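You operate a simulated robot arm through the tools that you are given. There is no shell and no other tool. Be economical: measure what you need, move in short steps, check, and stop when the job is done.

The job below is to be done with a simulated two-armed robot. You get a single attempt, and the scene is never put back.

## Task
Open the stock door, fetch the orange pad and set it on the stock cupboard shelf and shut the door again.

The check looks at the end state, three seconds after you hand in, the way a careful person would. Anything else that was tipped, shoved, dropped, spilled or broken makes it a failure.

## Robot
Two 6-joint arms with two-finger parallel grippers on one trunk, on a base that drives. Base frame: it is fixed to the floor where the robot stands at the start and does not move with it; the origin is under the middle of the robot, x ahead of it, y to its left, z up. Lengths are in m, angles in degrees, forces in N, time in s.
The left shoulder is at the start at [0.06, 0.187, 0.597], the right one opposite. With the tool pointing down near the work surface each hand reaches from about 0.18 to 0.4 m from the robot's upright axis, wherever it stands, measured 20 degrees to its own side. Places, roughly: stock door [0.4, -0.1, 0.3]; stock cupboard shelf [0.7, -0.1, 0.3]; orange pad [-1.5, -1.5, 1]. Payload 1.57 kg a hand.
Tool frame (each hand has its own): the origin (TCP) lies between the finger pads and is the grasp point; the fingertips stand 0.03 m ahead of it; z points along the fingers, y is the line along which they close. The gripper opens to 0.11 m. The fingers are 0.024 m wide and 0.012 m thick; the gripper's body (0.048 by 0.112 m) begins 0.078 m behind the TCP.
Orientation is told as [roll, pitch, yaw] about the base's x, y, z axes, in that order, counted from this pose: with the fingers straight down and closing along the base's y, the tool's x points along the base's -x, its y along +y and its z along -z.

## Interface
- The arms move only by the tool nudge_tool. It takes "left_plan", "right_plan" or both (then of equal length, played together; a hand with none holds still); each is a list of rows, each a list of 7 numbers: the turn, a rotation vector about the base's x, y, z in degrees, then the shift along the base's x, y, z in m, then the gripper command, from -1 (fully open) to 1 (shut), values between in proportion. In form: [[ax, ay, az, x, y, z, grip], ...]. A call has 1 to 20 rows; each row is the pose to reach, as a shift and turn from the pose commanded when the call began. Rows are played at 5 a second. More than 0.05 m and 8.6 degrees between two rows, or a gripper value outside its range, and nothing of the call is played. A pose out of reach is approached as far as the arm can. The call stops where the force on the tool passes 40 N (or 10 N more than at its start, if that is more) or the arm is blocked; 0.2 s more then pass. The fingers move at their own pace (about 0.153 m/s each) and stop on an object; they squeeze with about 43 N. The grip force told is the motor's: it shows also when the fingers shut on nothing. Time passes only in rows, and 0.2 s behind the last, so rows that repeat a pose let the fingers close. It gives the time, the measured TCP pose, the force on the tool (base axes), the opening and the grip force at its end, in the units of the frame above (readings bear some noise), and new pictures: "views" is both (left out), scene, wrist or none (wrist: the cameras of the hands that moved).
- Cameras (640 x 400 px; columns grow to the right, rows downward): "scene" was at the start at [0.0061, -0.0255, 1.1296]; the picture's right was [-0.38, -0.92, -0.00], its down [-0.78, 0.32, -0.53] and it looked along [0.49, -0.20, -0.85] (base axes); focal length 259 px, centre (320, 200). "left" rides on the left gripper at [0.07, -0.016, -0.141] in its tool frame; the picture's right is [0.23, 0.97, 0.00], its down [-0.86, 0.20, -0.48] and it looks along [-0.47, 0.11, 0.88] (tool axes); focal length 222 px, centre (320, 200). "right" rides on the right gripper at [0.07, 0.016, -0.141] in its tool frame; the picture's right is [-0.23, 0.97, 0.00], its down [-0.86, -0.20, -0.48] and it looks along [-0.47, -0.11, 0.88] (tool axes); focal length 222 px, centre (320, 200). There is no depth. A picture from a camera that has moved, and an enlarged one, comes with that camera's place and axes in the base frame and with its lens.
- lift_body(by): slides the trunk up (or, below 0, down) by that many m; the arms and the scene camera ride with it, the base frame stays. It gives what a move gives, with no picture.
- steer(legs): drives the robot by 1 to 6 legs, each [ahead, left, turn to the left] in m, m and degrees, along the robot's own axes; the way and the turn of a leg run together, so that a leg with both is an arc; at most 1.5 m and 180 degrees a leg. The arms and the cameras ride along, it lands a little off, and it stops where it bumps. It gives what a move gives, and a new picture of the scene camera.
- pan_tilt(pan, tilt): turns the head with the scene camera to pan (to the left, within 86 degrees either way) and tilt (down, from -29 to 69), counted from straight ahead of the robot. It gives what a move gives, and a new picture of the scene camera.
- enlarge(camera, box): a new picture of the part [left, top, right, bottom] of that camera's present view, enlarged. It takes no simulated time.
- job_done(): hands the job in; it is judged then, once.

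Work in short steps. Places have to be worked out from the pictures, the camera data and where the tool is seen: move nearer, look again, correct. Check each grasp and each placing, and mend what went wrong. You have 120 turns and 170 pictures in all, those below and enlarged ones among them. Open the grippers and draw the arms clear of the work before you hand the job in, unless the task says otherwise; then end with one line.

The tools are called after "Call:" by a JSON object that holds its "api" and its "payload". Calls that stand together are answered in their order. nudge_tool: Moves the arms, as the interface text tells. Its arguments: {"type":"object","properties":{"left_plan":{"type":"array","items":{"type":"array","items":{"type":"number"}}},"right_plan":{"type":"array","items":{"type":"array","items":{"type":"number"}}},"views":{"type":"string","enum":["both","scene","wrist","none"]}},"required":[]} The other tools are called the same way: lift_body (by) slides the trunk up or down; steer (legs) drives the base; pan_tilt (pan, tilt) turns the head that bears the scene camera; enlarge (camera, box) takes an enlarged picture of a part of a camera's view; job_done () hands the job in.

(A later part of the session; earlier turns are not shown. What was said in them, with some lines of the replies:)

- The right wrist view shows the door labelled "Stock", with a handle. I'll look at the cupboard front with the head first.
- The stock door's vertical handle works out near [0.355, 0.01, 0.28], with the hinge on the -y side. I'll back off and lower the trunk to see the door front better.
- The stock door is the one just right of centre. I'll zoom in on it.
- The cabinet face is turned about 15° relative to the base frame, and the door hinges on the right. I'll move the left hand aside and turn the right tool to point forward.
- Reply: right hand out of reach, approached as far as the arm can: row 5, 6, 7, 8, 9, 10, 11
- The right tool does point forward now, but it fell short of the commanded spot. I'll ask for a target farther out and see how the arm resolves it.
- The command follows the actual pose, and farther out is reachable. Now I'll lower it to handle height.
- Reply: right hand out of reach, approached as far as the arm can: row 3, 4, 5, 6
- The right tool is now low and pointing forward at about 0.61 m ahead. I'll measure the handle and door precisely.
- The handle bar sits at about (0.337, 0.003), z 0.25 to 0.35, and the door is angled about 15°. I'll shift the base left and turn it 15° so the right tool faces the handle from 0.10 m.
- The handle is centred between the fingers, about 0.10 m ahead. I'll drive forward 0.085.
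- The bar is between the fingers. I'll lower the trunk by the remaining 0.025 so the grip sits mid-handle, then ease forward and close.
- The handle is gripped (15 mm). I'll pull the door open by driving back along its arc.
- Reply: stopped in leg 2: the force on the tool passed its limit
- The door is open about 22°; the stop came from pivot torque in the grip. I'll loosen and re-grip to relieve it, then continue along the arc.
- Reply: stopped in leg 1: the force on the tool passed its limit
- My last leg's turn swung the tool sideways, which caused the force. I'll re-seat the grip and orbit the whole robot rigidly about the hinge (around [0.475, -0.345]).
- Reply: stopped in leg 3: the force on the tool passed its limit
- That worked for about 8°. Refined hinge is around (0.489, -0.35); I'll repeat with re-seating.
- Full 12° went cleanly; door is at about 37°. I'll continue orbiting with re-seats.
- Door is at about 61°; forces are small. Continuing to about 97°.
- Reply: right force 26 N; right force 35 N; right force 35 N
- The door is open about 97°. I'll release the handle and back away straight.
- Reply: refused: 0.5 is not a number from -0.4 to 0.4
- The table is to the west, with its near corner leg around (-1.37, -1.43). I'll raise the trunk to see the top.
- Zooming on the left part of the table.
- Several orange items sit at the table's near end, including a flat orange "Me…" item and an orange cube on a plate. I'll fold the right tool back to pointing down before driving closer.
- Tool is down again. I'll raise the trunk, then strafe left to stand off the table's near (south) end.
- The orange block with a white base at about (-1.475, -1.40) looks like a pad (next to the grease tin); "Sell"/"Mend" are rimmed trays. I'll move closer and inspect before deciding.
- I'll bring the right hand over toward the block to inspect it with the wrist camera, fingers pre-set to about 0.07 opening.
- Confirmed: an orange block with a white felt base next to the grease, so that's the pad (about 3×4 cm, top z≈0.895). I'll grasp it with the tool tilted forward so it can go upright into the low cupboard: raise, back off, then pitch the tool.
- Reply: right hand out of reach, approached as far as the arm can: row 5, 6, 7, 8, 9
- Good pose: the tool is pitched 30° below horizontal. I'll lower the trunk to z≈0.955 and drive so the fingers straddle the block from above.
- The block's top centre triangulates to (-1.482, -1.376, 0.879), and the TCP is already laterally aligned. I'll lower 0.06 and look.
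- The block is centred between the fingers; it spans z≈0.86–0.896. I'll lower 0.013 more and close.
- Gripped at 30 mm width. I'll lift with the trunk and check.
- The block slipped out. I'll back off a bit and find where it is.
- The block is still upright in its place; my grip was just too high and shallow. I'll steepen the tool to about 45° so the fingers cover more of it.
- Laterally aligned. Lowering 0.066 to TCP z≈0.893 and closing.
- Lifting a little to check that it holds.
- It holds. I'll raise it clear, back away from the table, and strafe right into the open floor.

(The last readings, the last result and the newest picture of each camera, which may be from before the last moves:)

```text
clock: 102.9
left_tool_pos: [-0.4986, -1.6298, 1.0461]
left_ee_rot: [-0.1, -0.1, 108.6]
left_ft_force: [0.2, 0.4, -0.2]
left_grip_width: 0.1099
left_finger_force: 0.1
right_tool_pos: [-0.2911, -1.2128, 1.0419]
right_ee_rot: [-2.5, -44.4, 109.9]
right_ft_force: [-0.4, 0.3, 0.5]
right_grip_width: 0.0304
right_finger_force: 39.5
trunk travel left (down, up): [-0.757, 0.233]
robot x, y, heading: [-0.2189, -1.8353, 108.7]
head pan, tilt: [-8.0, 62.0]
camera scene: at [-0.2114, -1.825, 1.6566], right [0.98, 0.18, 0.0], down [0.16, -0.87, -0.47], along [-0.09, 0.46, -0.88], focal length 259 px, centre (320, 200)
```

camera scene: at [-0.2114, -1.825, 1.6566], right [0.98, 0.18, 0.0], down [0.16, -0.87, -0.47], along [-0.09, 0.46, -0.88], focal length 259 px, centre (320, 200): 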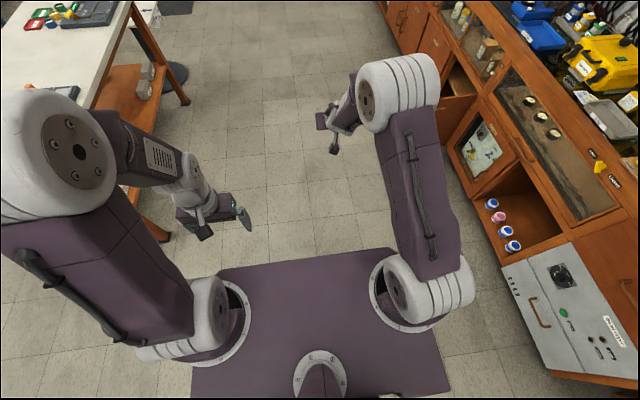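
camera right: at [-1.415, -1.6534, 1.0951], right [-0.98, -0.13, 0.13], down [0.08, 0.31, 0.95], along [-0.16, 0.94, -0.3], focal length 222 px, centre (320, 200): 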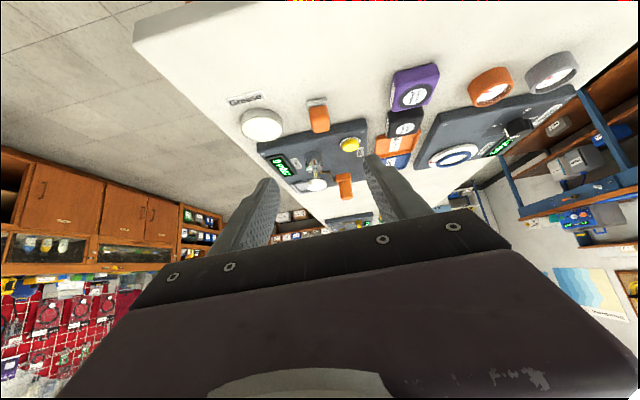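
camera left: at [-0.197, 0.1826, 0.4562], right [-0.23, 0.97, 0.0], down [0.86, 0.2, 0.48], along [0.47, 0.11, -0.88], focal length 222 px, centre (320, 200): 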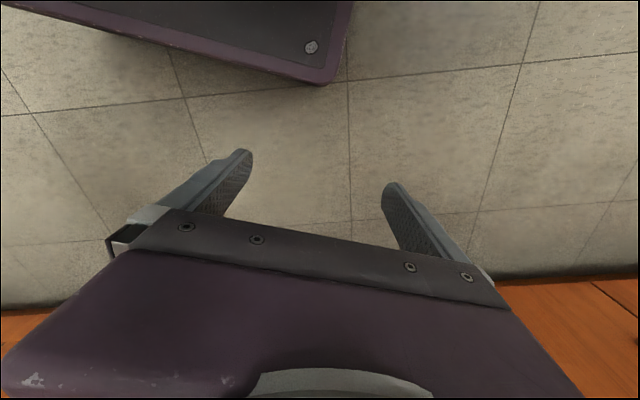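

Now drive ahead to a point well in front of the open cupboard, then turn right to face it.

Call:
{"api": "steer", "payload": {"legs": [[0.82, 0.03, 0], [0.82, 0.03, 0], [0, 0, -93.5]]}}

Call:
{"api": "lift_body", "payload": {"by": -0.4}}

Call:
{"api": "lift_body", "payload": {"by": -0.3}}

Call:
{"api": "pan_tilt", "payload": {"pan": 0, "tilt": 25}}

```text
clock: 115.2
left_tool_pos: [-0.5746, -0.0251, 1.0469]
left_ee_rot: [0.0, -0.1, 15.5]
left_ft_force: [-0.1, -0.2, 0.0]
left_grip_width: 0.1099
left_finger_force: 0.1
right_tool_pos: [-0.1701, -0.2554, 1.0418]
right_ee_rot: [-2.6, -44.5, 16.9]
right_ft_force: [0.6, -0.1, 0.4]
right_grip_width: 0.0303
right_finger_force: 39.8
trunk travel left (down, up): [-0.757, 0.233]
robot x, y, heading: [-0.7915, -0.2887, 15.7]
head pan, tilt: [-8.0, 62.0]
camera scene: at [-0.7843, -0.2974, 1.6566], right [0.13, -0.99, 0.0], down [-0.88, -0.12, -0.47], along [0.47, 0.06, -0.88], focal length 259 px, centre (320, 200)
```

scene: 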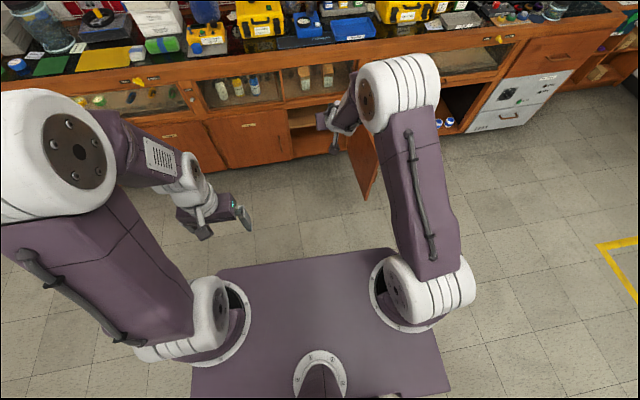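

```text
clock: 119.0
left_tool_pos: [-0.576, -0.0247, 0.6469]
left_ee_rot: [0.0, -0.1, 15.4]
left_ft_force: [-0.4, 0.8, -0.6]
left_grip_width: 0.1099
left_finger_force: 0.0
right_tool_pos: [-0.171, -0.2541, 0.6402]
right_ee_rot: [-2.7, -44.5, 16.8]
right_ft_force: [0.0, 0.7, 0.0]
right_grip_width: 0.0304
right_finger_force: 40.2
trunk travel left (down, up): [-0.357, 0.633]
robot x, y, heading: [-0.7925, -0.2909, 15.6]
head pan, tilt: [-8.0, 62.0]
```

```text
clock: 122.0
left_tool_pos: [-0.5746, -0.0249, 0.3477]
left_ee_rot: [0.0, -0.1, 15.5]
left_ft_force: [-0.8, 0.3, -0.2]
left_grip_width: 0.11
left_finger_force: 0.0
right_tool_pos: [-0.1695, -0.2535, 0.3417]
right_ee_rot: [-2.5, -44.5, 16.7]
right_ft_force: [0.6, -0.6, -0.8]
right_grip_width: 0.0306
right_finger_force: 39.3
trunk travel left (down, up): [-0.057, 0.933]
robot x, y, heading: [-0.794, -0.2856, 15.2]
head pan, tilt: [-8.0, 62.0]
```

```text
clock: 123.1
left_tool_pos: [-0.5743, -0.0239, 0.346]
left_ee_rot: [0.0, -0.1, 15.5]
left_ft_force: [-0.7, 0.8, -0.5]
left_grip_width: 0.1102
left_finger_force: 0.1
right_tool_pos: [-0.1702, -0.2535, 0.342]
right_ee_rot: [-2.7, -44.5, 16.7]
right_ft_force: [-0.5, -0.4, 0.1]
right_grip_width: 0.0308
right_finger_force: 39.2
trunk travel left (down, up): [-0.057, 0.933]
robot x, y, heading: [-0.7904, -0.2912, 15.6]
head pan, tilt: [0.0, 25.0]
camera scene: at [-0.7593, -0.2812, 1.0089], right [0.27, -0.96, 0.0], down [-0.41, -0.11, -0.91], along [0.87, 0.24, -0.42], focal length 259 px, centre (320, 200)
```

scene: 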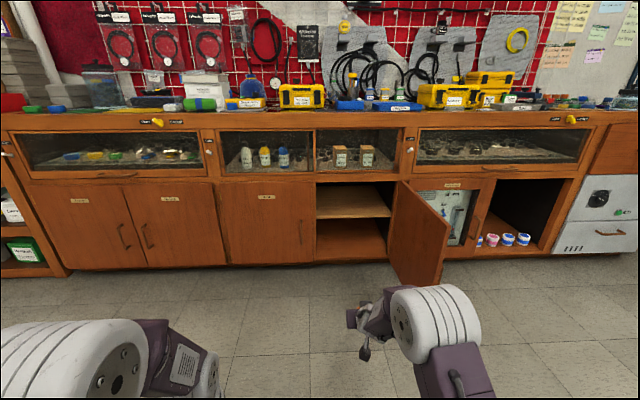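

Cupboard interior is visible: a middle shelf and a floor. Zooming in to measure the shelf.

Call:
{"api": "enlarge", "payload": {"camera": "scene", "box": [290, 160, 470, 290]}}

Call:
{"api": "enlarge", "payload": {"camera": "right", "box": [0, 0, 640, 400]}}

```text
3.08 times, centred on (380, 225) of scene
camera zoom: at [-0.7593, -0.2812, 1.0089], right [0.27, -0.96, 0.0], down [-0.41, -0.11, -0.91], along [0.87, 0.24, -0.42], focal length 797 px, centre (135, 123)
```

zoom: 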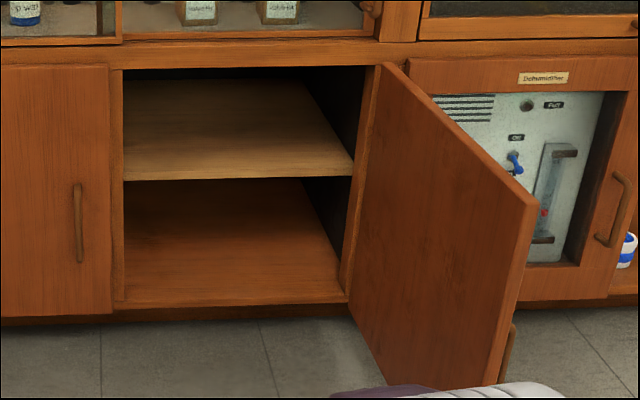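

```text
1.00 times, centred on (320, 200) of right
camera zoom: at [-0.3187, -0.2755, 0.3935], right [-0.1, 0.99, 0.13], down [0.31, -0.09, 0.95], along [0.95, 0.13, -0.3], focal length 222 px, centre (320, 200)
```

zoom: 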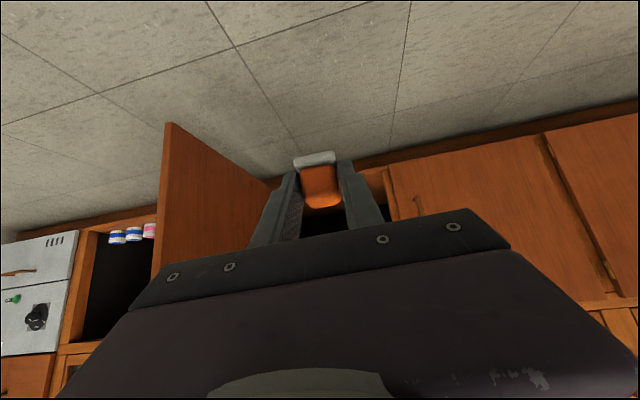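

The middle shelf is at z≈0.36, with about 0.2 m clearance above it and 0.45 m depth. I'll raise the pad to clear the shelf edge and drive in, stopping just short to check.

Call:
{"api": "lift_body", "payload": {"by": 0.085}}

Call:
{"api": "steer", "payload": {"legs": [[0.53, -0.01, 0]]}}

Call:
{"api": "enlarge", "payload": {"camera": "right", "box": [0, 0, 640, 400]}}

```text
clock: 124.3
left_tool_pos: [-0.5751, -0.0248, 0.4321]
left_ee_rot: [0.0, -0.1, 15.5]
left_ft_force: [0.7, 0.9, -0.3]
left_grip_width: 0.1099
left_finger_force: 0.1
right_tool_pos: [-0.1691, -0.2542, 0.4256]
right_ee_rot: [-2.7, -44.5, 16.7]
right_ft_force: [0.0, 0.6, 0.0]
right_grip_width: 0.0304
right_finger_force: 39.7
trunk travel left (down, up): [-0.142, 0.848]
robot x, y, heading: [-0.7904, -0.2915, 15.6]
head pan, tilt: [0.0, 25.0]
```

```text
clock: 127.4
left_tool_pos: [-0.0552, 0.1059, 0.431]
left_ee_rot: [0.1, -0.1, 15.2]
left_ft_force: [-0.1, -0.2, -0.2]
left_grip_width: 0.1101
left_finger_force: 0.1
right_tool_pos: [0.3484, -0.1256, 0.4267]
right_ee_rot: [-2.7, -44.5, 16.5]
right_ft_force: [0.3, 0.5, 0.6]
right_grip_width: 0.0305
right_finger_force: 39.5
trunk travel left (down, up): [-0.142, 0.848]
robot x, y, heading: [-0.2734, -0.1588, 15.2]
head pan, tilt: [0.0, 25.0]
camera scene: at [-0.241, -0.1493, 1.094], right [0.26, -0.97, 0.0], down [-0.41, -0.11, -0.91], along [0.87, 0.24, -0.42], focal length 259 px, centre (320, 200)
```

scene: 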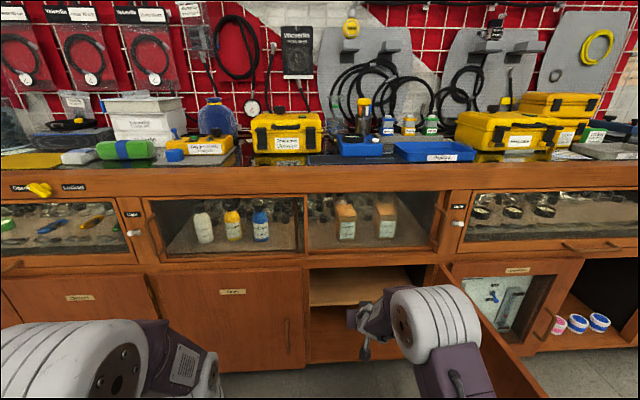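

```text
1.00 times, centred on (320, 200) of right
camera zoom: at [0.1996, -0.1462, 0.4785], right [-0.09, 0.99, 0.13], down [0.31, -0.09, 0.95], along [0.95, 0.12, -0.3], focal length 222 px, centre (320, 200)
```

zoom: 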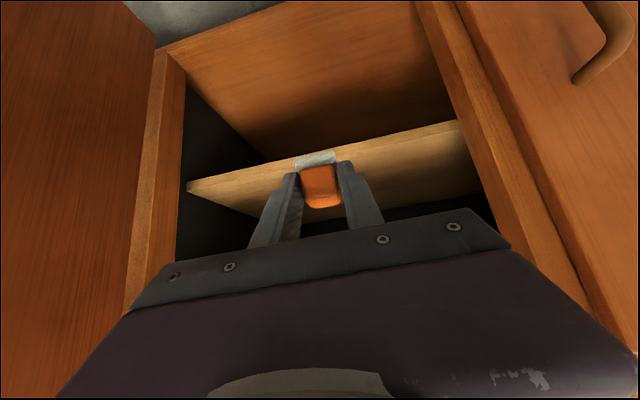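

The hand is centred in the opening and above the shelf edge. Driving in 0.165.

Call:
{"api": "steer", "payload": {"legs": [[0.165, 0, 0]]}}

Call:
{"api": "enlarge", "payload": {"camera": "right", "box": [0, 0, 640, 400]}}

```text
clock: 129.4
left_tool_pos: [0.1026, 0.1493, 0.4313]
left_ee_rot: [0.1, -0.1, 15.1]
left_ft_force: [0.0, 0.0, -0.5]
left_grip_width: 0.11
left_finger_force: 0.1
right_tool_pos: [0.5026, -0.0825, 0.422]
right_ee_rot: [-2.5, -43.8, 16.5]
right_ft_force: [0.3, -0.1, -0.1]
right_grip_width: 0.0309
right_finger_force: 39.8
trunk travel left (down, up): [-0.142, 0.848]
robot x, y, heading: [-0.1179, -0.1158, 15.2]
head pan, tilt: [0.0, 25.0]
stopped in leg 1: the force on the tool passed its limit (the readings are from after the stop); the commanded pose is now the measured one
camera scene: at [-0.0834, -0.1064, 1.0942], right [0.26, -0.96, 0.0], down [-0.41, -0.11, -0.91], along [0.87, 0.24, -0.42], focal length 259 px, centre (320, 200)
```

scene: 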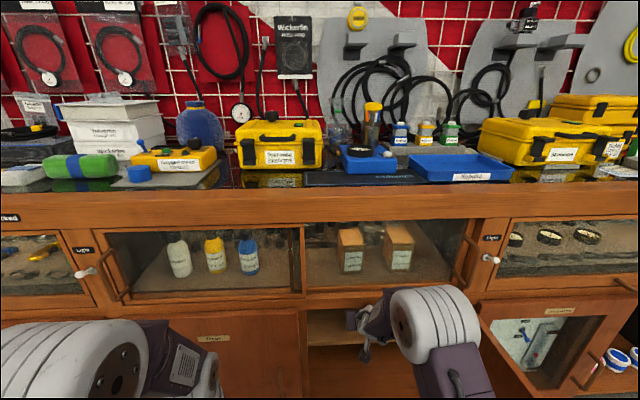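

```text
1.00 times, centred on (320, 200) of right
camera zoom: at [0.3547, -0.1035, 0.4762], right [-0.09, 0.99, 0.13], down [0.32, -0.09, 0.94], along [0.94, 0.13, -0.31], focal length 222 px, centre (320, 200)
```

zoom: 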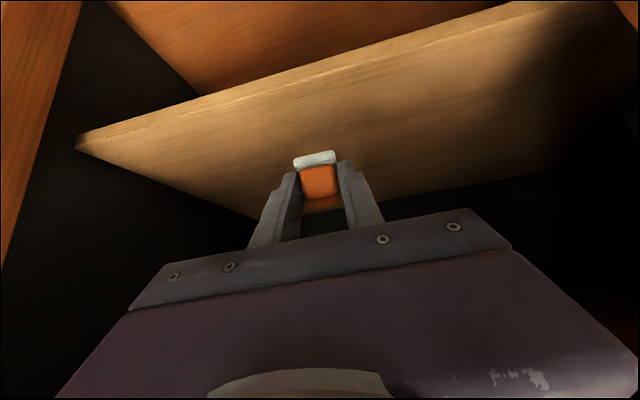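

The contact came from the wrist near the top frame. Triangulating again with the new views, the shelf front edge is recessed (f≈0.485) at z≈0.30. So I'll back out, flatten the tool to 30°, and go in lower and deeper.

Call:
{"api": "steer", "payload": {"legs": [[-0.2, 0, 0]]}}

Call:
{"api": "nudge_tool", "payload": {"right_plan": [[1.95, -7.25, 0, 0, 0, 0, 1], [3.9, -14.5, 0, 0, 0, 0, 1], [3.9, -14.5, 0, 0, 0, 0, 1]], "views": "none"}}

Call:
{"api": "lift_body", "payload": {"by": -0.05}}

Call:
{"api": "enlarge", "payload": {"camera": "right", "box": [0, 0, 640, 400]}}

```text
clock: 130.9
left_tool_pos: [-0.0881, 0.097, 0.4327]
left_ee_rot: [0.1, -0.1, 15.2]
left_ft_force: [0.9, 0.6, -0.1]
left_grip_width: 0.1101
left_finger_force: 0.1
right_tool_pos: [0.3134, -0.1338, 0.4223]
right_ee_rot: [-2.5, -43.9, 16.6]
right_ft_force: [-0.7, -0.6, 0.5]
right_grip_width: 0.0306
right_finger_force: 40.0
trunk travel left (down, up): [-0.142, 0.848]
robot x, y, heading: [-0.3068, -0.1695, 15.5]
head pan, tilt: [0.0, 25.0]
camera scene: at [-0.2738, -0.1583, 1.094], right [0.26, -0.96, 0.0], down [-0.41, -0.11, -0.91], along [0.87, 0.24, -0.42], focal length 259 px, centre (320, 200)
```

scene: 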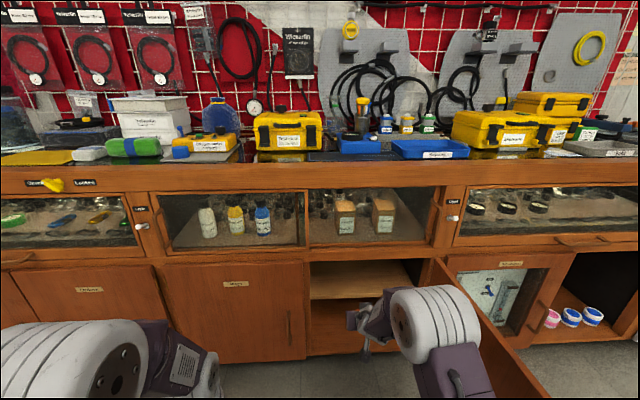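

```text
clock: 131.7
left_tool_pos: [-0.0858, 0.0968, 0.432]
left_ee_rot: [0.0, -0.1, 15.3]
left_ft_force: [0.0, -0.4, -0.2]
left_grip_width: 0.1101
left_finger_force: 0.0
right_tool_pos: [0.3126, -0.1341, 0.4212]
right_ee_rot: [-3.3, -58.9, 17.2]
right_ft_force: [-0.4, 0.3, -0.7]
right_grip_width: 0.0305
right_finger_force: 40.0
trunk travel left (down, up): [-0.142, 0.848]
robot x, y, heading: [-0.3063, -0.1673, 15.2]
head pan, tilt: [0.0, 25.0]
```

```text
clock: 132.7
left_tool_pos: [-0.0876, 0.0982, 0.3823]
left_ee_rot: [0.0, -0.1, 15.3]
left_ft_force: [-0.9, 0.8, -0.2]
left_grip_width: 0.11
left_finger_force: 0.0
right_tool_pos: [0.3118, -0.1341, 0.3715]
right_ee_rot: [-3.3, -58.9, 17.3]
right_ft_force: [-0.9, 0.2, -0.3]
right_grip_width: 0.0305
right_finger_force: 39.5
trunk travel left (down, up): [-0.092, 0.898]
robot x, y, heading: [-0.3038, -0.1665, 15.5]
head pan, tilt: [0.0, 25.0]
```

```text
1.00 times, centred on (320, 200) of right
camera zoom: at [0.1556, -0.1575, 0.3857], right [-0.13, 0.98, 0.17], down [0.07, -0.16, 0.98], along [0.99, 0.14, -0.05], focal length 222 px, centre (320, 200)
```

zoom: 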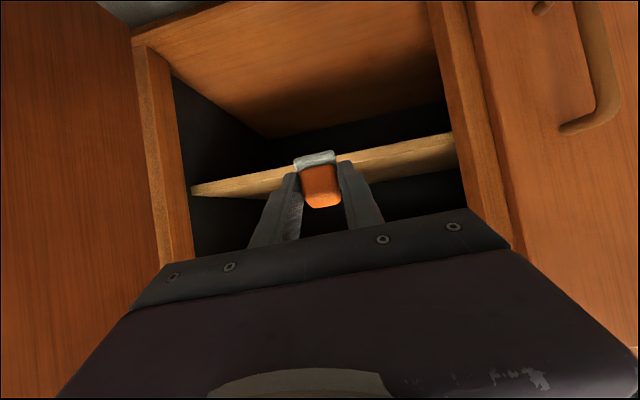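

Shelf edge comes out at z≈0.31 again, so the pad bottom (0.34) clears it. Driving in.

Call:
{"api": "steer", "payload": {"legs": [[0.17, 0, 0], [0.11, 0, 0]]}}

Call:
{"api": "enlarge", "payload": {"camera": "right", "box": [0, 0, 640, 400]}}

```text
clock: 134.9
left_tool_pos: [0.1787, 0.1713, 0.3822]
left_ee_rot: [0.0, -0.1, 15.3]
left_ft_force: [-0.3, 0.2, -1.0]
left_grip_width: 0.1099
left_finger_force: 0.1
right_tool_pos: [0.5787, -0.0612, 0.3731]
right_ee_rot: [-3.4, -58.9, 17.3]
right_ft_force: [-0.4, 0.2, -0.1]
right_grip_width: 0.0304
right_finger_force: 39.7
trunk travel left (down, up): [-0.092, 0.898]
robot x, y, heading: [-0.0416, -0.0939, 15.4]
head pan, tilt: [0.0, 25.0]
camera scene: at [-0.0077, -0.0856, 1.044], right [0.26, -0.96, 0.0], down [-0.41, -0.11, -0.91], along [0.87, 0.24, -0.42], focal length 259 px, centre (320, 200)
```

scene: 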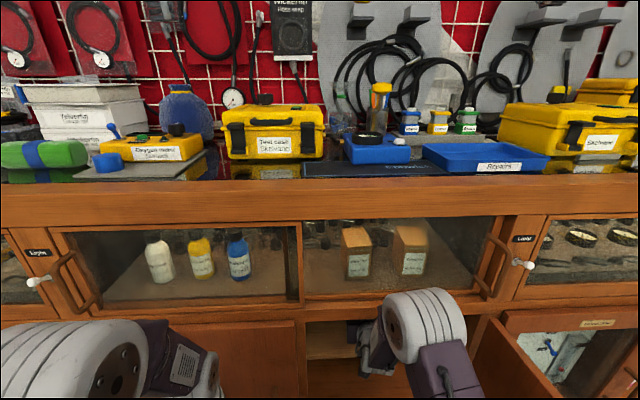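

```text
1.00 times, centred on (320, 200) of right
camera zoom: at [0.4217, -0.084, 0.3857], right [-0.13, 0.98, 0.17], down [0.07, -0.16, 0.98], along [0.99, 0.14, -0.05], focal length 222 px, centre (320, 200)
```

zoom: 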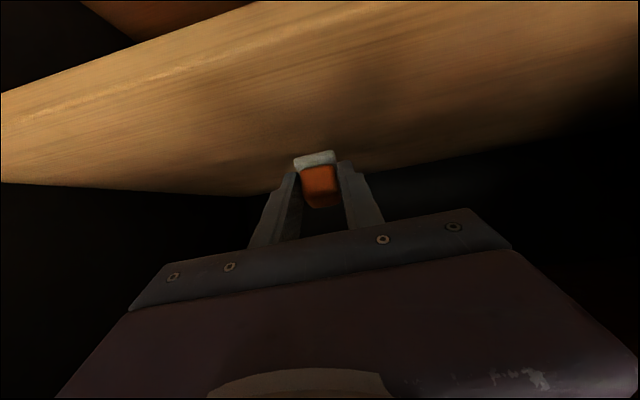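

The pad is over the shelf, well inside the edge. Lowering step by step, watching the force.

Call:
{"api": "lift_body", "payload": {"by": -0.025}}

Call:
{"api": "enlarge", "payload": {"camera": "right", "box": [200, 60, 440, 210]}}

```text
clock: 135.6
left_tool_pos: [0.1768, 0.17, 0.3577]
left_ee_rot: [-0.1, -0.1, 15.2]
left_ft_force: [-0.2, 0.6, -0.3]
left_grip_width: 0.1099
left_finger_force: 0.1
right_tool_pos: [0.5787, -0.0599, 0.3506]
right_ee_rot: [-3.4, -59.2, 17.1]
right_ft_force: [2.4, 0.8, 9.7]
right_grip_width: 0.0302
right_finger_force: 39.5
trunk travel left (down, up): [-0.067, 0.923]
robot x, y, heading: [-0.0422, -0.0949, 15.5]
head pan, tilt: [0.0, 25.0]
```

```text
2.67 times, centred on (320, 135) of right
camera zoom: at [0.4224, -0.0837, 0.3622], right [-0.13, 0.98, 0.17], down [0.07, -0.16, 0.98], along [0.99, 0.14, -0.05], focal length 592 px, centre (320, 373)
```

zoom: 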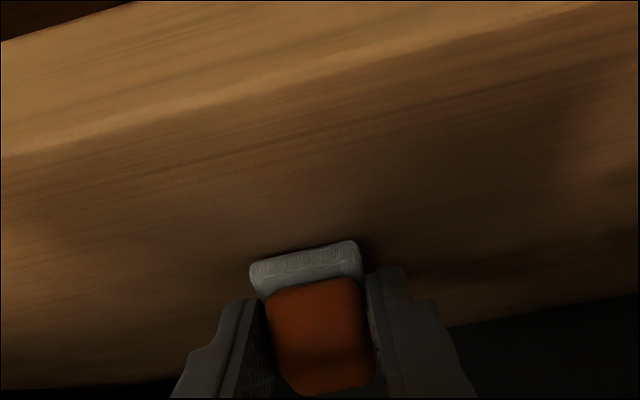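

Contact at 9.7 N. I'll level the pad partly (7.5°), then open the fingers gently.

Call:
{"api": "nudge_tool", "payload": {"right_plan": [[-1.0, 3.6, 0, 0, 0, 0, 1], [-1.95, 7.25, 0, 0, 0, 0, 1], [-1.95, 7.25, 0, 0, 0, 0, 0.5], [-1.95, 7.25, 0, 0, 0, 0, 0.2], [-1.95, 7.25, 0, 0, 0, 0, -0.1], [-1.95, 7.25, 0, 0, 0, 0, -0.1]], "views": "none"}}

Call:
{"api": "enlarge", "payload": {"camera": "right", "box": [200, 60, 440, 210]}}

```text
clock: 137.0
left_tool_pos: [0.1774, 0.1704, 0.3579]
left_ee_rot: [0.1, -0.2, 15.3]
left_ft_force: [-0.2, 1.1, -0.2]
left_grip_width: 0.1099
left_finger_force: 0.0
right_tool_pos: [0.5767, -0.0605, 0.3478]
right_ee_rot: [-2.9, -51.3, 17.0]
right_ft_force: [-7.8, -5.3, 9.6]
right_grip_width: 0.0585
right_finger_force: 0.1
trunk travel left (down, up): [-0.067, 0.923]
robot x, y, heading: [-0.0413, -0.093, 15.3]
head pan, tilt: [0.0, 25.0]
```

```text
2.67 times, centred on (320, 135) of right
camera zoom: at [0.4239, -0.0837, 0.3815], right [-0.11, 0.98, 0.15], down [0.2, -0.12, 0.97], along [0.97, 0.14, -0.18], focal length 592 px, centre (320, 373)
```

zoom: 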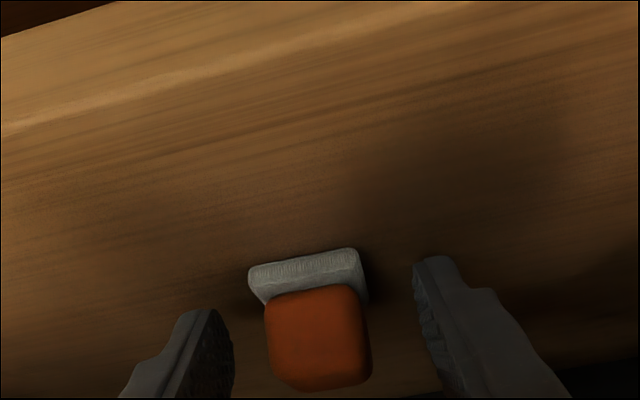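

The pad sits on the shelf. Fingertips touch the shelf, so I'll raise slightly then back straight out.

Call:
{"api": "lift_body", "payload": {"by": 0.015}}

Call:
{"api": "steer", "payload": {"legs": [[-0.1, 0, 0], [-0.3, 0, 0]]}}

Call:
{"api": "enlarge", "payload": {"camera": "right", "box": [120, 0, 520, 250]}}

```text
clock: 137.6
left_tool_pos: [0.1783, 0.1706, 0.3708]
left_ee_rot: [0.0, -0.1, 15.2]
left_ft_force: [0.6, -0.1, 0.0]
left_grip_width: 0.1101
left_finger_force: 0.1
right_tool_pos: [0.5777, -0.0616, 0.3627]
right_ee_rot: [-2.8, -51.3, 16.9]
right_ft_force: [-0.3, 0.8, 0.6]
right_grip_width: 0.0606
right_finger_force: 0.0
trunk travel left (down, up): [-0.082, 0.908]
robot x, y, heading: [-0.0451, -0.0934, 15.5]
head pan, tilt: [0.0, 25.0]
```

```text
clock: 140.4
left_tool_pos: [-0.2066, 0.0648, 0.3718]
left_ee_rot: [0.0, -0.1, 15.2]
left_ft_force: [-0.5, -0.4, 0.3]
left_grip_width: 0.1099
left_finger_force: 0.0
right_tool_pos: [0.1945, -0.1697, 0.3618]
right_ee_rot: [-2.7, -51.4, 16.6]
right_ft_force: [-0.4, 0.4, -0.1]
right_grip_width: 0.0604
right_finger_force: 0.1
trunk travel left (down, up): [-0.082, 0.908]
robot x, y, heading: [-0.43, -0.2014, 15.0]
head pan, tilt: [0.0, 25.0]
camera scene: at [-0.3929, -0.1912, 1.034], right [0.26, -0.97, 0.0], down [-0.41, -0.11, -0.91], along [0.87, 0.24, -0.42], focal length 259 px, centre (320, 200)
```

scene: 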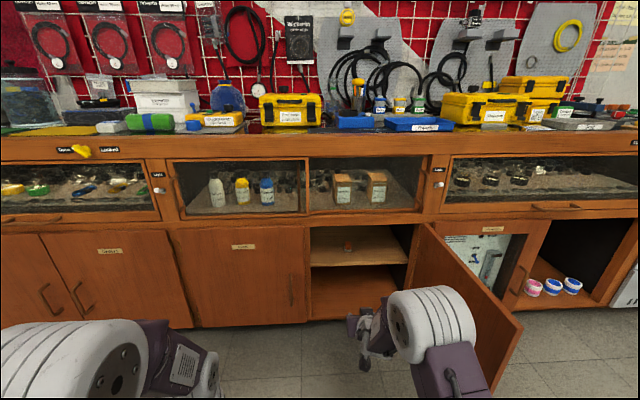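

```text
1.60 times, centred on (320, 125) of right
camera zoom: at [0.0392, -0.1914, 0.3963], right [-0.11, 0.98, 0.15], down [0.2, -0.12, 0.97], along [0.97, 0.13, -0.18], focal length 355 px, centre (320, 320)
```

zoom: 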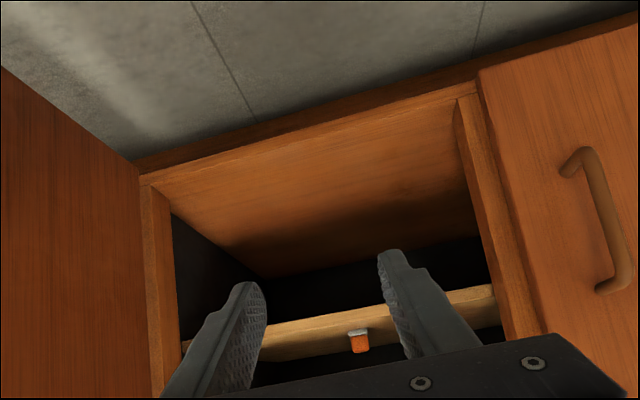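

The pad stands upright and centred on the shelf. Now to shut the door: I'll close the right fingers and drive around to the door's outer side.

Call:
{"api": "nudge_tool", "payload": {"right_plan": [[0, 0, 0, 0, 0, 0, 1], [0, 0, 0, 0, 0, 0, 1]], "views": "none"}}

Call:
{"api": "lift_body", "payload": {"by": 0.1}}

Call:
{"api": "steer", "payload": {"legs": [[-0.35, 0, 0], [0, 0, 85], [-1.25, 0, 0], [0, -0.74, 0]]}}

Call:
{"api": "pan_tilt", "payload": {"pan": -15, "tilt": 40}}

```text
clock: 141.0
left_tool_pos: [-0.2059, 0.0649, 0.3713]
left_ee_rot: [0.1, -0.1, 15.1]
left_ft_force: [-1.1, -0.3, 0.5]
left_grip_width: 0.1102
left_finger_force: 0.1
right_tool_pos: [0.1928, -0.1698, 0.362]
right_ee_rot: [-2.7, -51.4, 16.6]
right_ft_force: [-0.3, -1.0, 0.6]
right_grip_width: 0.0
right_finger_force: 20.6
trunk travel left (down, up): [-0.082, 0.908]
robot x, y, heading: [-0.4245, -0.1997, 15.1]
head pan, tilt: [0.0, 25.0]
```

```text
clock: 142.3
left_tool_pos: [-0.2062, 0.0642, 0.4717]
left_ee_rot: [0.0, 0.0, 15.1]
left_ft_force: [-0.2, -0.5, -0.2]
left_grip_width: 0.1098
left_finger_force: 0.1
right_tool_pos: [0.1929, -0.1705, 0.4621]
right_ee_rot: [-2.7, -51.3, 16.6]
right_ft_force: [0.8, -0.4, 0.1]
right_grip_width: 0.0
right_finger_force: 21.4
trunk travel left (down, up): [-0.182, 0.808]
robot x, y, heading: [-0.4246, -0.1995, 15.0]
head pan, tilt: [0.0, 25.0]
```

```text
clock: 157.7
left_tool_pos: [-0.0707, -1.1406, 0.4729]
left_ee_rot: [0.0, -0.2, 99.7]
left_ft_force: [0.5, 0.0, 0.1]
left_grip_width: 0.1098
left_finger_force: 0.0
right_tool_pos: [0.2007, -0.7668, 0.4629]
right_ee_rot: [-2.8, -51.4, 101.2]
right_ft_force: [0.3, -0.6, -1.0]
right_grip_width: 0.0004
right_finger_force: 21.4
trunk travel left (down, up): [-0.182, 0.808]
robot x, y, heading: [0.1708, -1.3845, 100.0]
head pan, tilt: [0.0, 25.0]
camera scene: at [0.1693, -1.3531, 1.134], right [0.99, 0.17, 0.0], down [0.07, -0.42, -0.91], along [-0.15, 0.89, -0.42], focal length 259 px, centre (320, 200)
```

scene: 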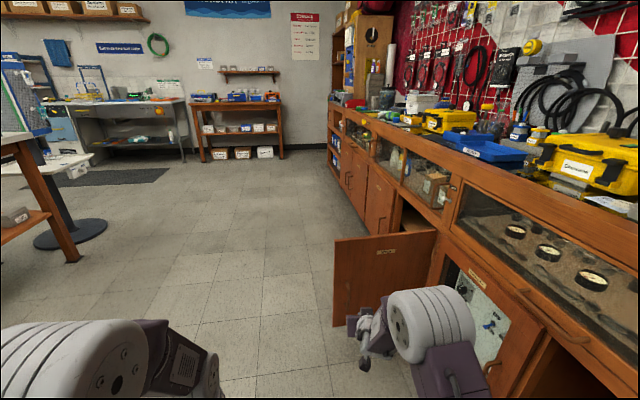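

```text
clock: 158.5
left_tool_pos: [-0.0707, -1.1424, 0.4712]
left_ee_rot: [0.0, -0.2, 99.7]
left_ft_force: [0.1, -0.2, -0.3]
left_grip_width: 0.1101
left_finger_force: 0.0
right_tool_pos: [0.1996, -0.7664, 0.4619]
right_ee_rot: [-2.7, -51.4, 101.1]
right_ft_force: [0.1, 0.3, 0.5]
right_grip_width: 0.0
right_finger_force: 20.9
trunk travel left (down, up): [-0.182, 0.808]
robot x, y, heading: [0.172, -1.3849, 99.8]
head pan, tilt: [-15.0, 40.0]
camera scene: at [0.1926, -1.3593, 1.1107], right [1.0, -0.09, 0.0], down [-0.06, -0.64, -0.77], along [0.07, 0.76, -0.64], focal length 259 px, centre (320, 200)
```

scene: 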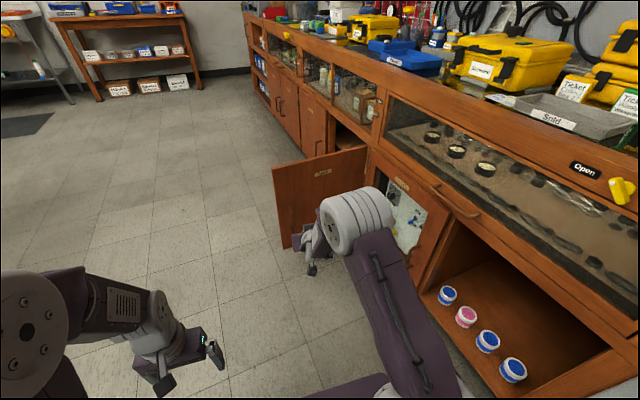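

I'm at the door's outer side. Driving ahead until the fingertips are nearly touching the door.

Call:
{"api": "steer", "payload": {"legs": [[0.225, 0, 0]]}}

Call:
{"api": "enlarge", "payload": {"camera": "right", "box": [0, 0, 640, 400]}}

```text
clock: 160.2
left_tool_pos: [-0.1069, -0.9223, 0.4718]
left_ee_rot: [0.1, -0.1, 99.5]
left_ft_force: [-0.5, 0.0, -0.2]
left_grip_width: 0.1102
left_finger_force: 0.0
right_tool_pos: [0.1634, -0.5471, 0.4622]
right_ee_rot: [-2.8, -51.4, 101.1]
right_ft_force: [0.3, 0.1, -0.2]
right_grip_width: 0.0
right_finger_force: 21.5
trunk travel left (down, up): [-0.182, 0.808]
robot x, y, heading: [0.1347, -1.1668, 99.4]
head pan, tilt: [-15.0, 40.0]
camera scene: at [0.1553, -1.1389, 1.1106], right [1.0, -0.09, 0.0], down [-0.06, -0.64, -0.77], along [0.07, 0.76, -0.64], focal length 259 px, centre (320, 200)
```

scene: 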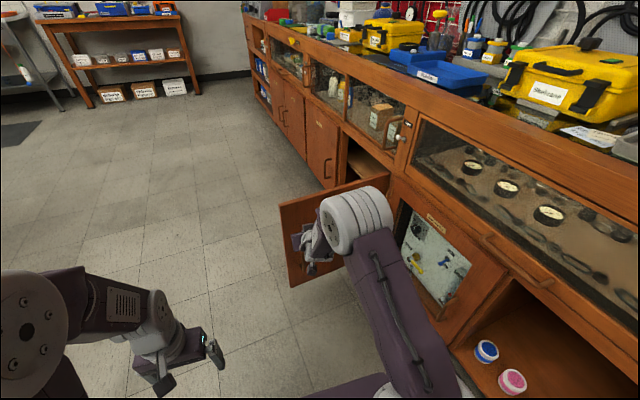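

```text
1.00 times, centred on (320, 200) of right
camera zoom: at [0.1705, -0.7015, 0.4963], right [-0.99, -0.01, 0.15], down [0.14, 0.18, 0.97], along [-0.04, 0.98, -0.18], focal length 222 px, centre (320, 200)
```

zoom: 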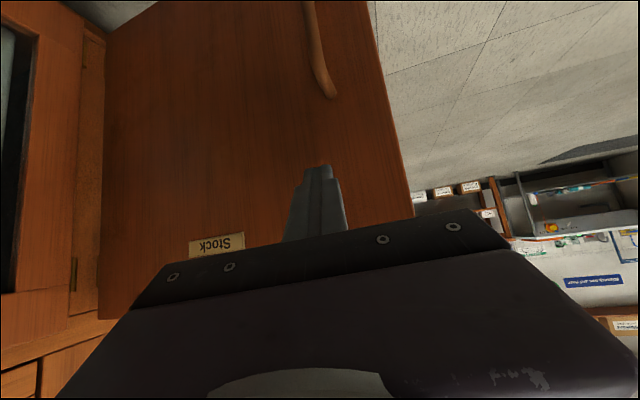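

Fingertips face the door just above the handle. I'll push and orbit clockwise about the hinge.

Call:
{"api": "steer", "payload": {"legs": [[0.02, 0, 0], [0.0505, 0.0785, -6], [0.0505, 0.0785, -6], [0.0505, 0.0785, -6], [0.0505, 0.0785, -6]]}}

```text
clock: 163.8
left_tool_pos: [-0.2959, -0.6082, 0.4721]
left_ee_rot: [0.1, -0.1, 75.7]
left_ft_force: [-0.6, -0.3, 0.3]
left_grip_width: 0.1102
left_finger_force: 0.0
right_tool_pos: [0.1035, -0.3766, 0.4623]
right_ee_rot: [-3.0, -51.3, 77.1]
right_ft_force: [0.3, -0.6, 0.6]
right_grip_width: 0.0
right_finger_force: 21.5
trunk travel left (down, up): [-0.182, 0.808]
robot x, y, heading: [-0.1718, -0.9313, 75.8]
head pan, tilt: [-15.0, 40.0]
camera scene: at [-0.1436, -0.913, 1.1106], right [0.87, -0.49, 0.0], down [-0.31, -0.56, -0.77], along [0.37, 0.67, -0.64], focal length 259 px, centre (320, 200)
```

scene: 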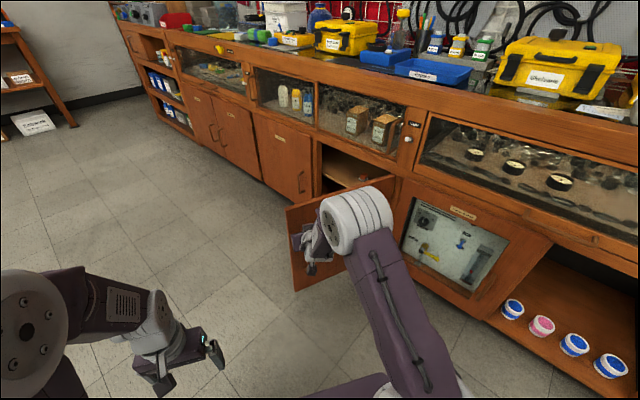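

The door follows. Continuing the orbit.

Call:
{"api": "steer", "payload": {"legs": [[0.0512, 0.0766, -6], [0.0512, 0.0766, -6], [0.0512, 0.0766, -6], [0.0512, 0.0766, -6], [0.0512, 0.0766, -6]]}}

Call:
{"api": "enlarge", "payload": {"camera": "right", "box": [0, 0, 640, 400]}}

```text
clock: 167.8
left_tool_pos: [-0.3221, -0.1844, 0.4711]
left_ee_rot: [0.1, 0.0, 45.7]
left_ft_force: [0.4, 0.3, -0.3]
left_grip_width: 0.1099
left_finger_force: 0.1
right_tool_pos: [0.1418, -0.1836, 0.4618]
right_ee_rot: [-2.9, -51.3, 47.3]
right_ft_force: [1.0, -0.6, 0.3]
right_grip_width: 0.0
right_finger_force: 21.0
trunk travel left (down, up): [-0.182, 0.808]
robot x, y, heading: [-0.3772, -0.5216, 45.6]
head pan, tilt: [-15.0, 40.0]
camera scene: at [-0.3438, -0.5227, 1.1106], right [0.51, -0.86, 0.0], down [-0.55, -0.33, -0.77], along [0.66, 0.39, -0.64], focal length 259 px, centre (320, 200)
```

scene: 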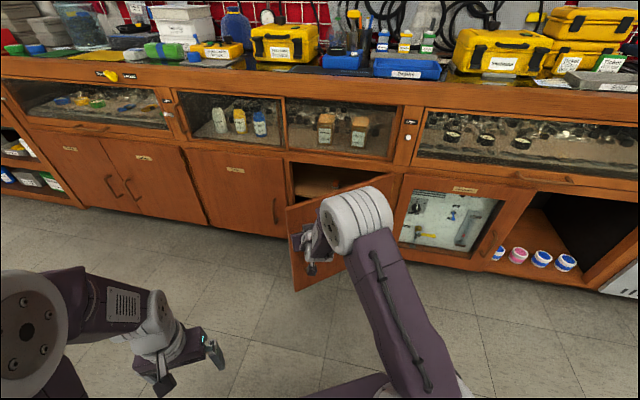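

```text
1.00 times, centred on (320, 200) of right
camera zoom: at [0.0187, -0.2796, 0.4963], right [-0.59, 0.79, 0.15], down [0.23, -0.01, 0.97], along [0.77, 0.61, -0.18], focal length 222 px, centre (320, 200)
```

zoom: 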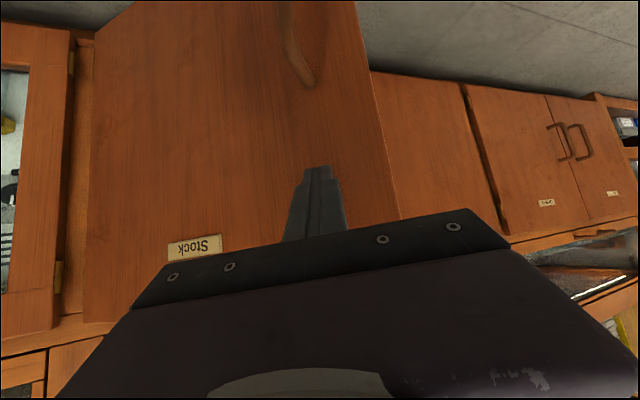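

Call:
{"api": "steer", "payload": {"legs": [[0.0511, 0.0765, -6], [0.0511, 0.0765, -6], [0.0511, 0.0765, -6], [0.0511, 0.0765, -6], [0.0511, 0.0765, -6]]}}

Call:
{"api": "enlarge", "payload": {"camera": "right", "box": [0, 0, 640, 400]}}

```text
clock: 171.7
left_tool_pos: [-0.1397, 0.1973, 0.47]
left_ee_rot: [0.0, -0.1, 15.8]
left_ft_force: [0.6, -0.2, -0.5]
left_grip_width: 0.11
left_finger_force: 0.1
right_tool_pos: [0.2623, -0.031, 0.4618]
right_ee_rot: [-2.9, -51.3, 17.3]
right_ft_force: [0.5, 0.3, -0.1]
right_grip_width: 0.0001
right_finger_force: 21.4
trunk travel left (down, up): [-0.182, 0.808]
robot x, y, heading: [-0.3506, -0.0713, 15.8]
head pan, tilt: [-15.0, 40.0]
camera scene: at [-0.3263, -0.0843, 1.1106], right [0.02, -1.0, 0.0], down [-0.64, -0.01, -0.77], along [0.77, 0.01, -0.64], focal length 259 px, centre (320, 200)
```

scene: 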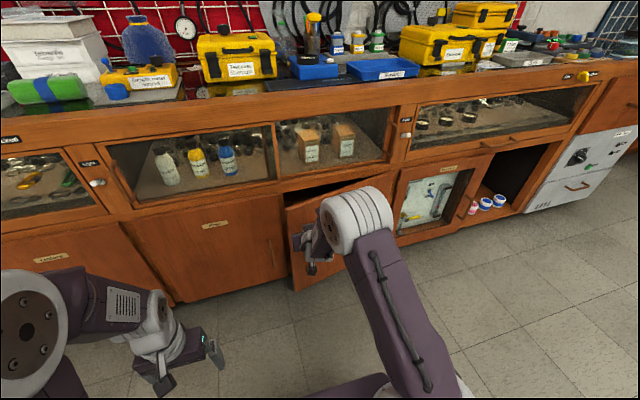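

```text
1.00 times, centred on (320, 200) of right
camera zoom: at [0.1094, -0.055, 0.4963], right [-0.12, 0.98, 0.15], down [0.2, -0.12, 0.97], along [0.97, 0.15, -0.18], focal length 222 px, centre (320, 200)
```

zoom: 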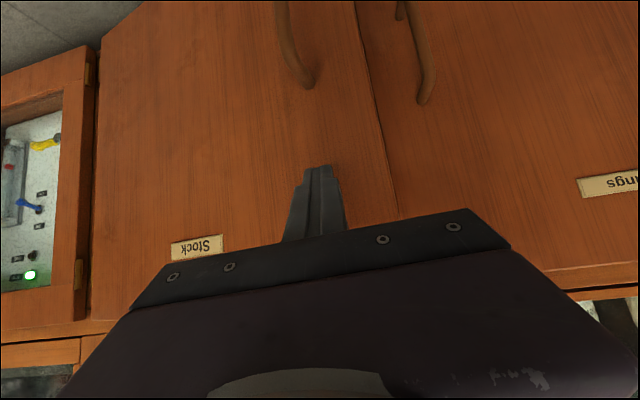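

About 15° left. Pushing it shut straight ahead; the force limit will stop me at the frame.

Call:
{"api": "steer", "payload": {"legs": [[0.05, 0.009, 0], [0.035, 0.003, 0], [0.03, 0.001, 0]]}}

Call:
{"api": "enlarge", "payload": {"camera": "right", "box": [0, 0, 640, 400]}}

```text
clock: 173.5
left_tool_pos: [-0.0522, 0.234, 0.4705]
left_ee_rot: [0.0, -0.2, 15.8]
left_ft_force: [0.7, -0.5, -0.8]
left_grip_width: 0.11
left_finger_force: 0.1
right_tool_pos: [0.3437, 0.0025, 0.4584]
right_ee_rot: [-2.8, -50.4, 17.4]
right_ft_force: [-12.7, -3.4, 6.2]
right_grip_width: 0.0
right_finger_force: 20.4
trunk travel left (down, up): [-0.182, 0.808]
robot x, y, heading: [-0.2707, -0.03, 15.7]
head pan, tilt: [-15.0, 40.0]
stopped in leg 3: the force on the tool passed its limit (the readings are from after the stop); the commanded pose is now the measured one
camera scene: at [-0.2419, -0.0477, 1.1105], right [0.01, -1.0, 0.0], down [-0.64, -0.01, -0.77], along [0.77, 0.01, -0.64], focal length 259 px, centre (320, 200)
```

scene: 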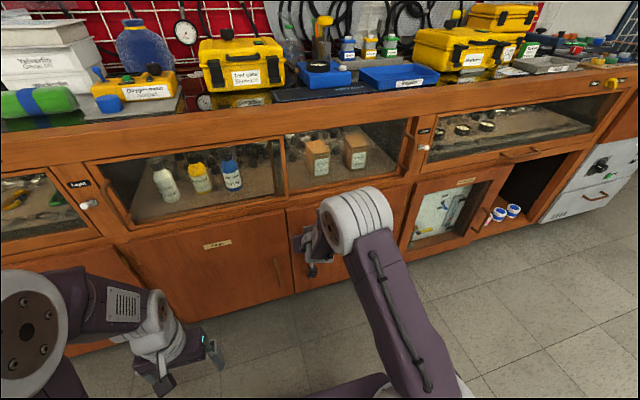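

```text
1.00 times, centred on (320, 200) of right
camera zoom: at [0.1901, -0.0198, 0.4951], right [-0.12, 0.98, 0.14], down [0.21, -0.12, 0.97], along [0.97, 0.14, -0.2], focal length 222 px, centre (320, 200)
```

zoom: 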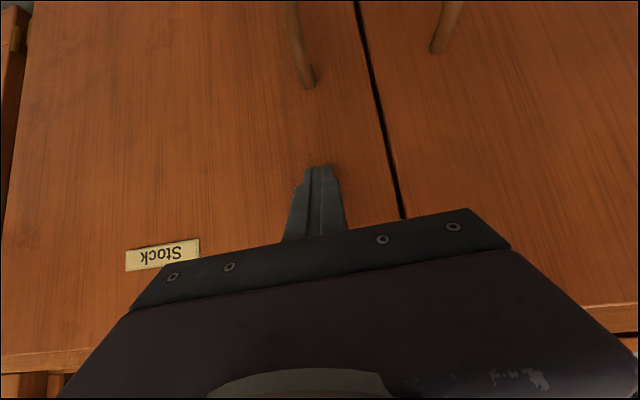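

The door appears flush with its neighbour and the force limit tripped. I'll back away, open the gripper and verify.

Call:
{"api": "steer", "payload": {"legs": [[-0.4, 0, 0]]}}

Call:
{"api": "nudge_tool", "payload": {"right_plan": [[0, 0, 0, 0, 0, 0, -1], [0, 0, 0, 0, 0, 0, -1], [0, 0, 0, 0, 0, 0, -1]], "views": "none"}}

Call:
{"api": "pan_tilt", "payload": {"pan": 0, "tilt": 30}}

Call:
{"api": "enlarge", "payload": {"camera": "scene", "box": [250, 140, 450, 290]}}

```text
clock: 176.0
left_tool_pos: [-0.4341, 0.1256, 0.4721]
left_ee_rot: [0.0, -0.1, 16.0]
left_ft_force: [-0.9, -0.2, 0.1]
left_grip_width: 0.1099
left_finger_force: 0.1
right_tool_pos: [-0.036, -0.1014, 0.458]
right_ee_rot: [-2.8, -50.4, 17.6]
right_ft_force: [0.1, 0.0, 0.4]
right_grip_width: 0.0001
right_finger_force: 21.2
trunk travel left (down, up): [-0.182, 0.808]
robot x, y, heading: [-0.6474, -0.1403, 16.1]
head pan, tilt: [-15.0, 40.0]
camera scene: at [-0.6202, -0.1555, 1.1107], right [0.02, -1.0, 0.0], down [-0.64, -0.01, -0.77], along [0.77, 0.01, -0.64], focal length 259 px, centre (320, 200)
```

scene: 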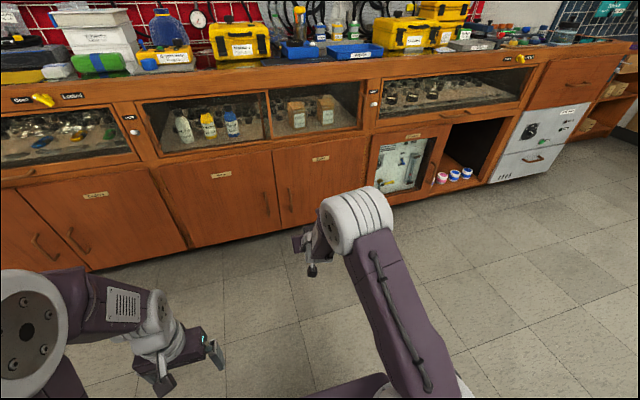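

```text
clock: 176.8
left_tool_pos: [-0.4342, 0.1268, 0.4719]
left_ee_rot: [0.0, -0.1, 16.1]
left_ft_force: [-0.8, -0.7, -0.6]
left_grip_width: 0.1099
left_finger_force: 0.0
right_tool_pos: [-0.035, -0.1013, 0.4572]
right_ee_rot: [-2.7, -50.3, 17.7]
right_ft_force: [-0.6, 0.3, -0.3]
right_grip_width: 0.1098
right_finger_force: 0.0
trunk travel left (down, up): [-0.182, 0.808]
robot x, y, heading: [-0.648, -0.1423, 16.1]
head pan, tilt: [-15.0, 40.0]
```

```text
clock: 177.5
left_tool_pos: [-0.4338, 0.1266, 0.4722]
left_ee_rot: [0.1, -0.2, 16.0]
left_ft_force: [-0.1, 0.1, -0.5]
left_grip_width: 0.11
left_finger_force: 0.0
right_tool_pos: [-0.0354, -0.102, 0.459]
right_ee_rot: [-2.8, -50.5, 17.6]
right_ft_force: [-0.2, 0.4, -0.1]
right_grip_width: 0.1099
right_finger_force: 0.0
trunk travel left (down, up): [-0.182, 0.808]
robot x, y, heading: [-0.6491, -0.1416, 15.6]
head pan, tilt: [0.0, 30.0]
camera scene: at [-0.6182, -0.1321, 1.1259], right [0.28, -0.96, 0.0], down [-0.48, -0.14, -0.87], along [0.83, 0.24, -0.5], focal length 259 px, centre (320, 200)
```

scene: 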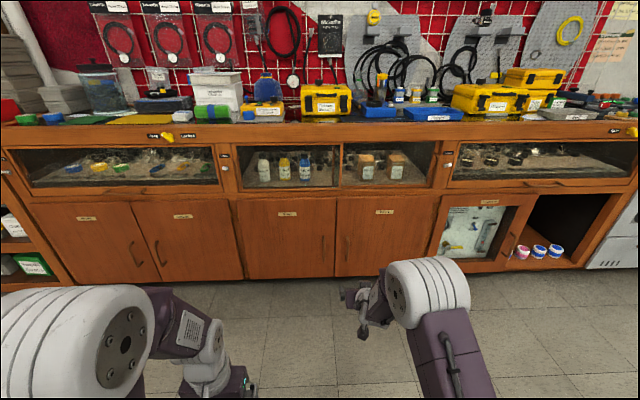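

```text
2.67 times, centred on (350, 215) of scene
camera zoom: at [-0.6182, -0.1321, 1.1259], right [0.28, -0.96, 0.0], down [-0.48, -0.14, -0.87], along [0.83, 0.24, -0.5], focal length 691 px, centre (240, 160)
```

zoom: 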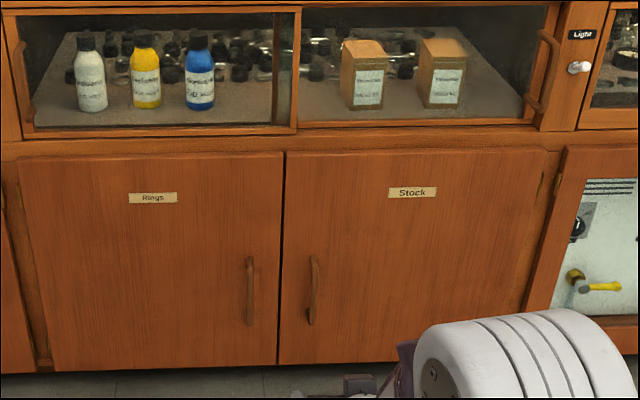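

The door is flush with its neighbour, both grippers are open and the arms are clear, so I'm handing in.

Call:
{"api": "job_done", "payload": {}}

```text
The job is handed in.
```

I opened the stock door, set the orange pad upright on the stock cupboard's middle shelf, and shut the door flush again. I took "orange pad" to mean the small orange block with a white base, next to the grease tin.
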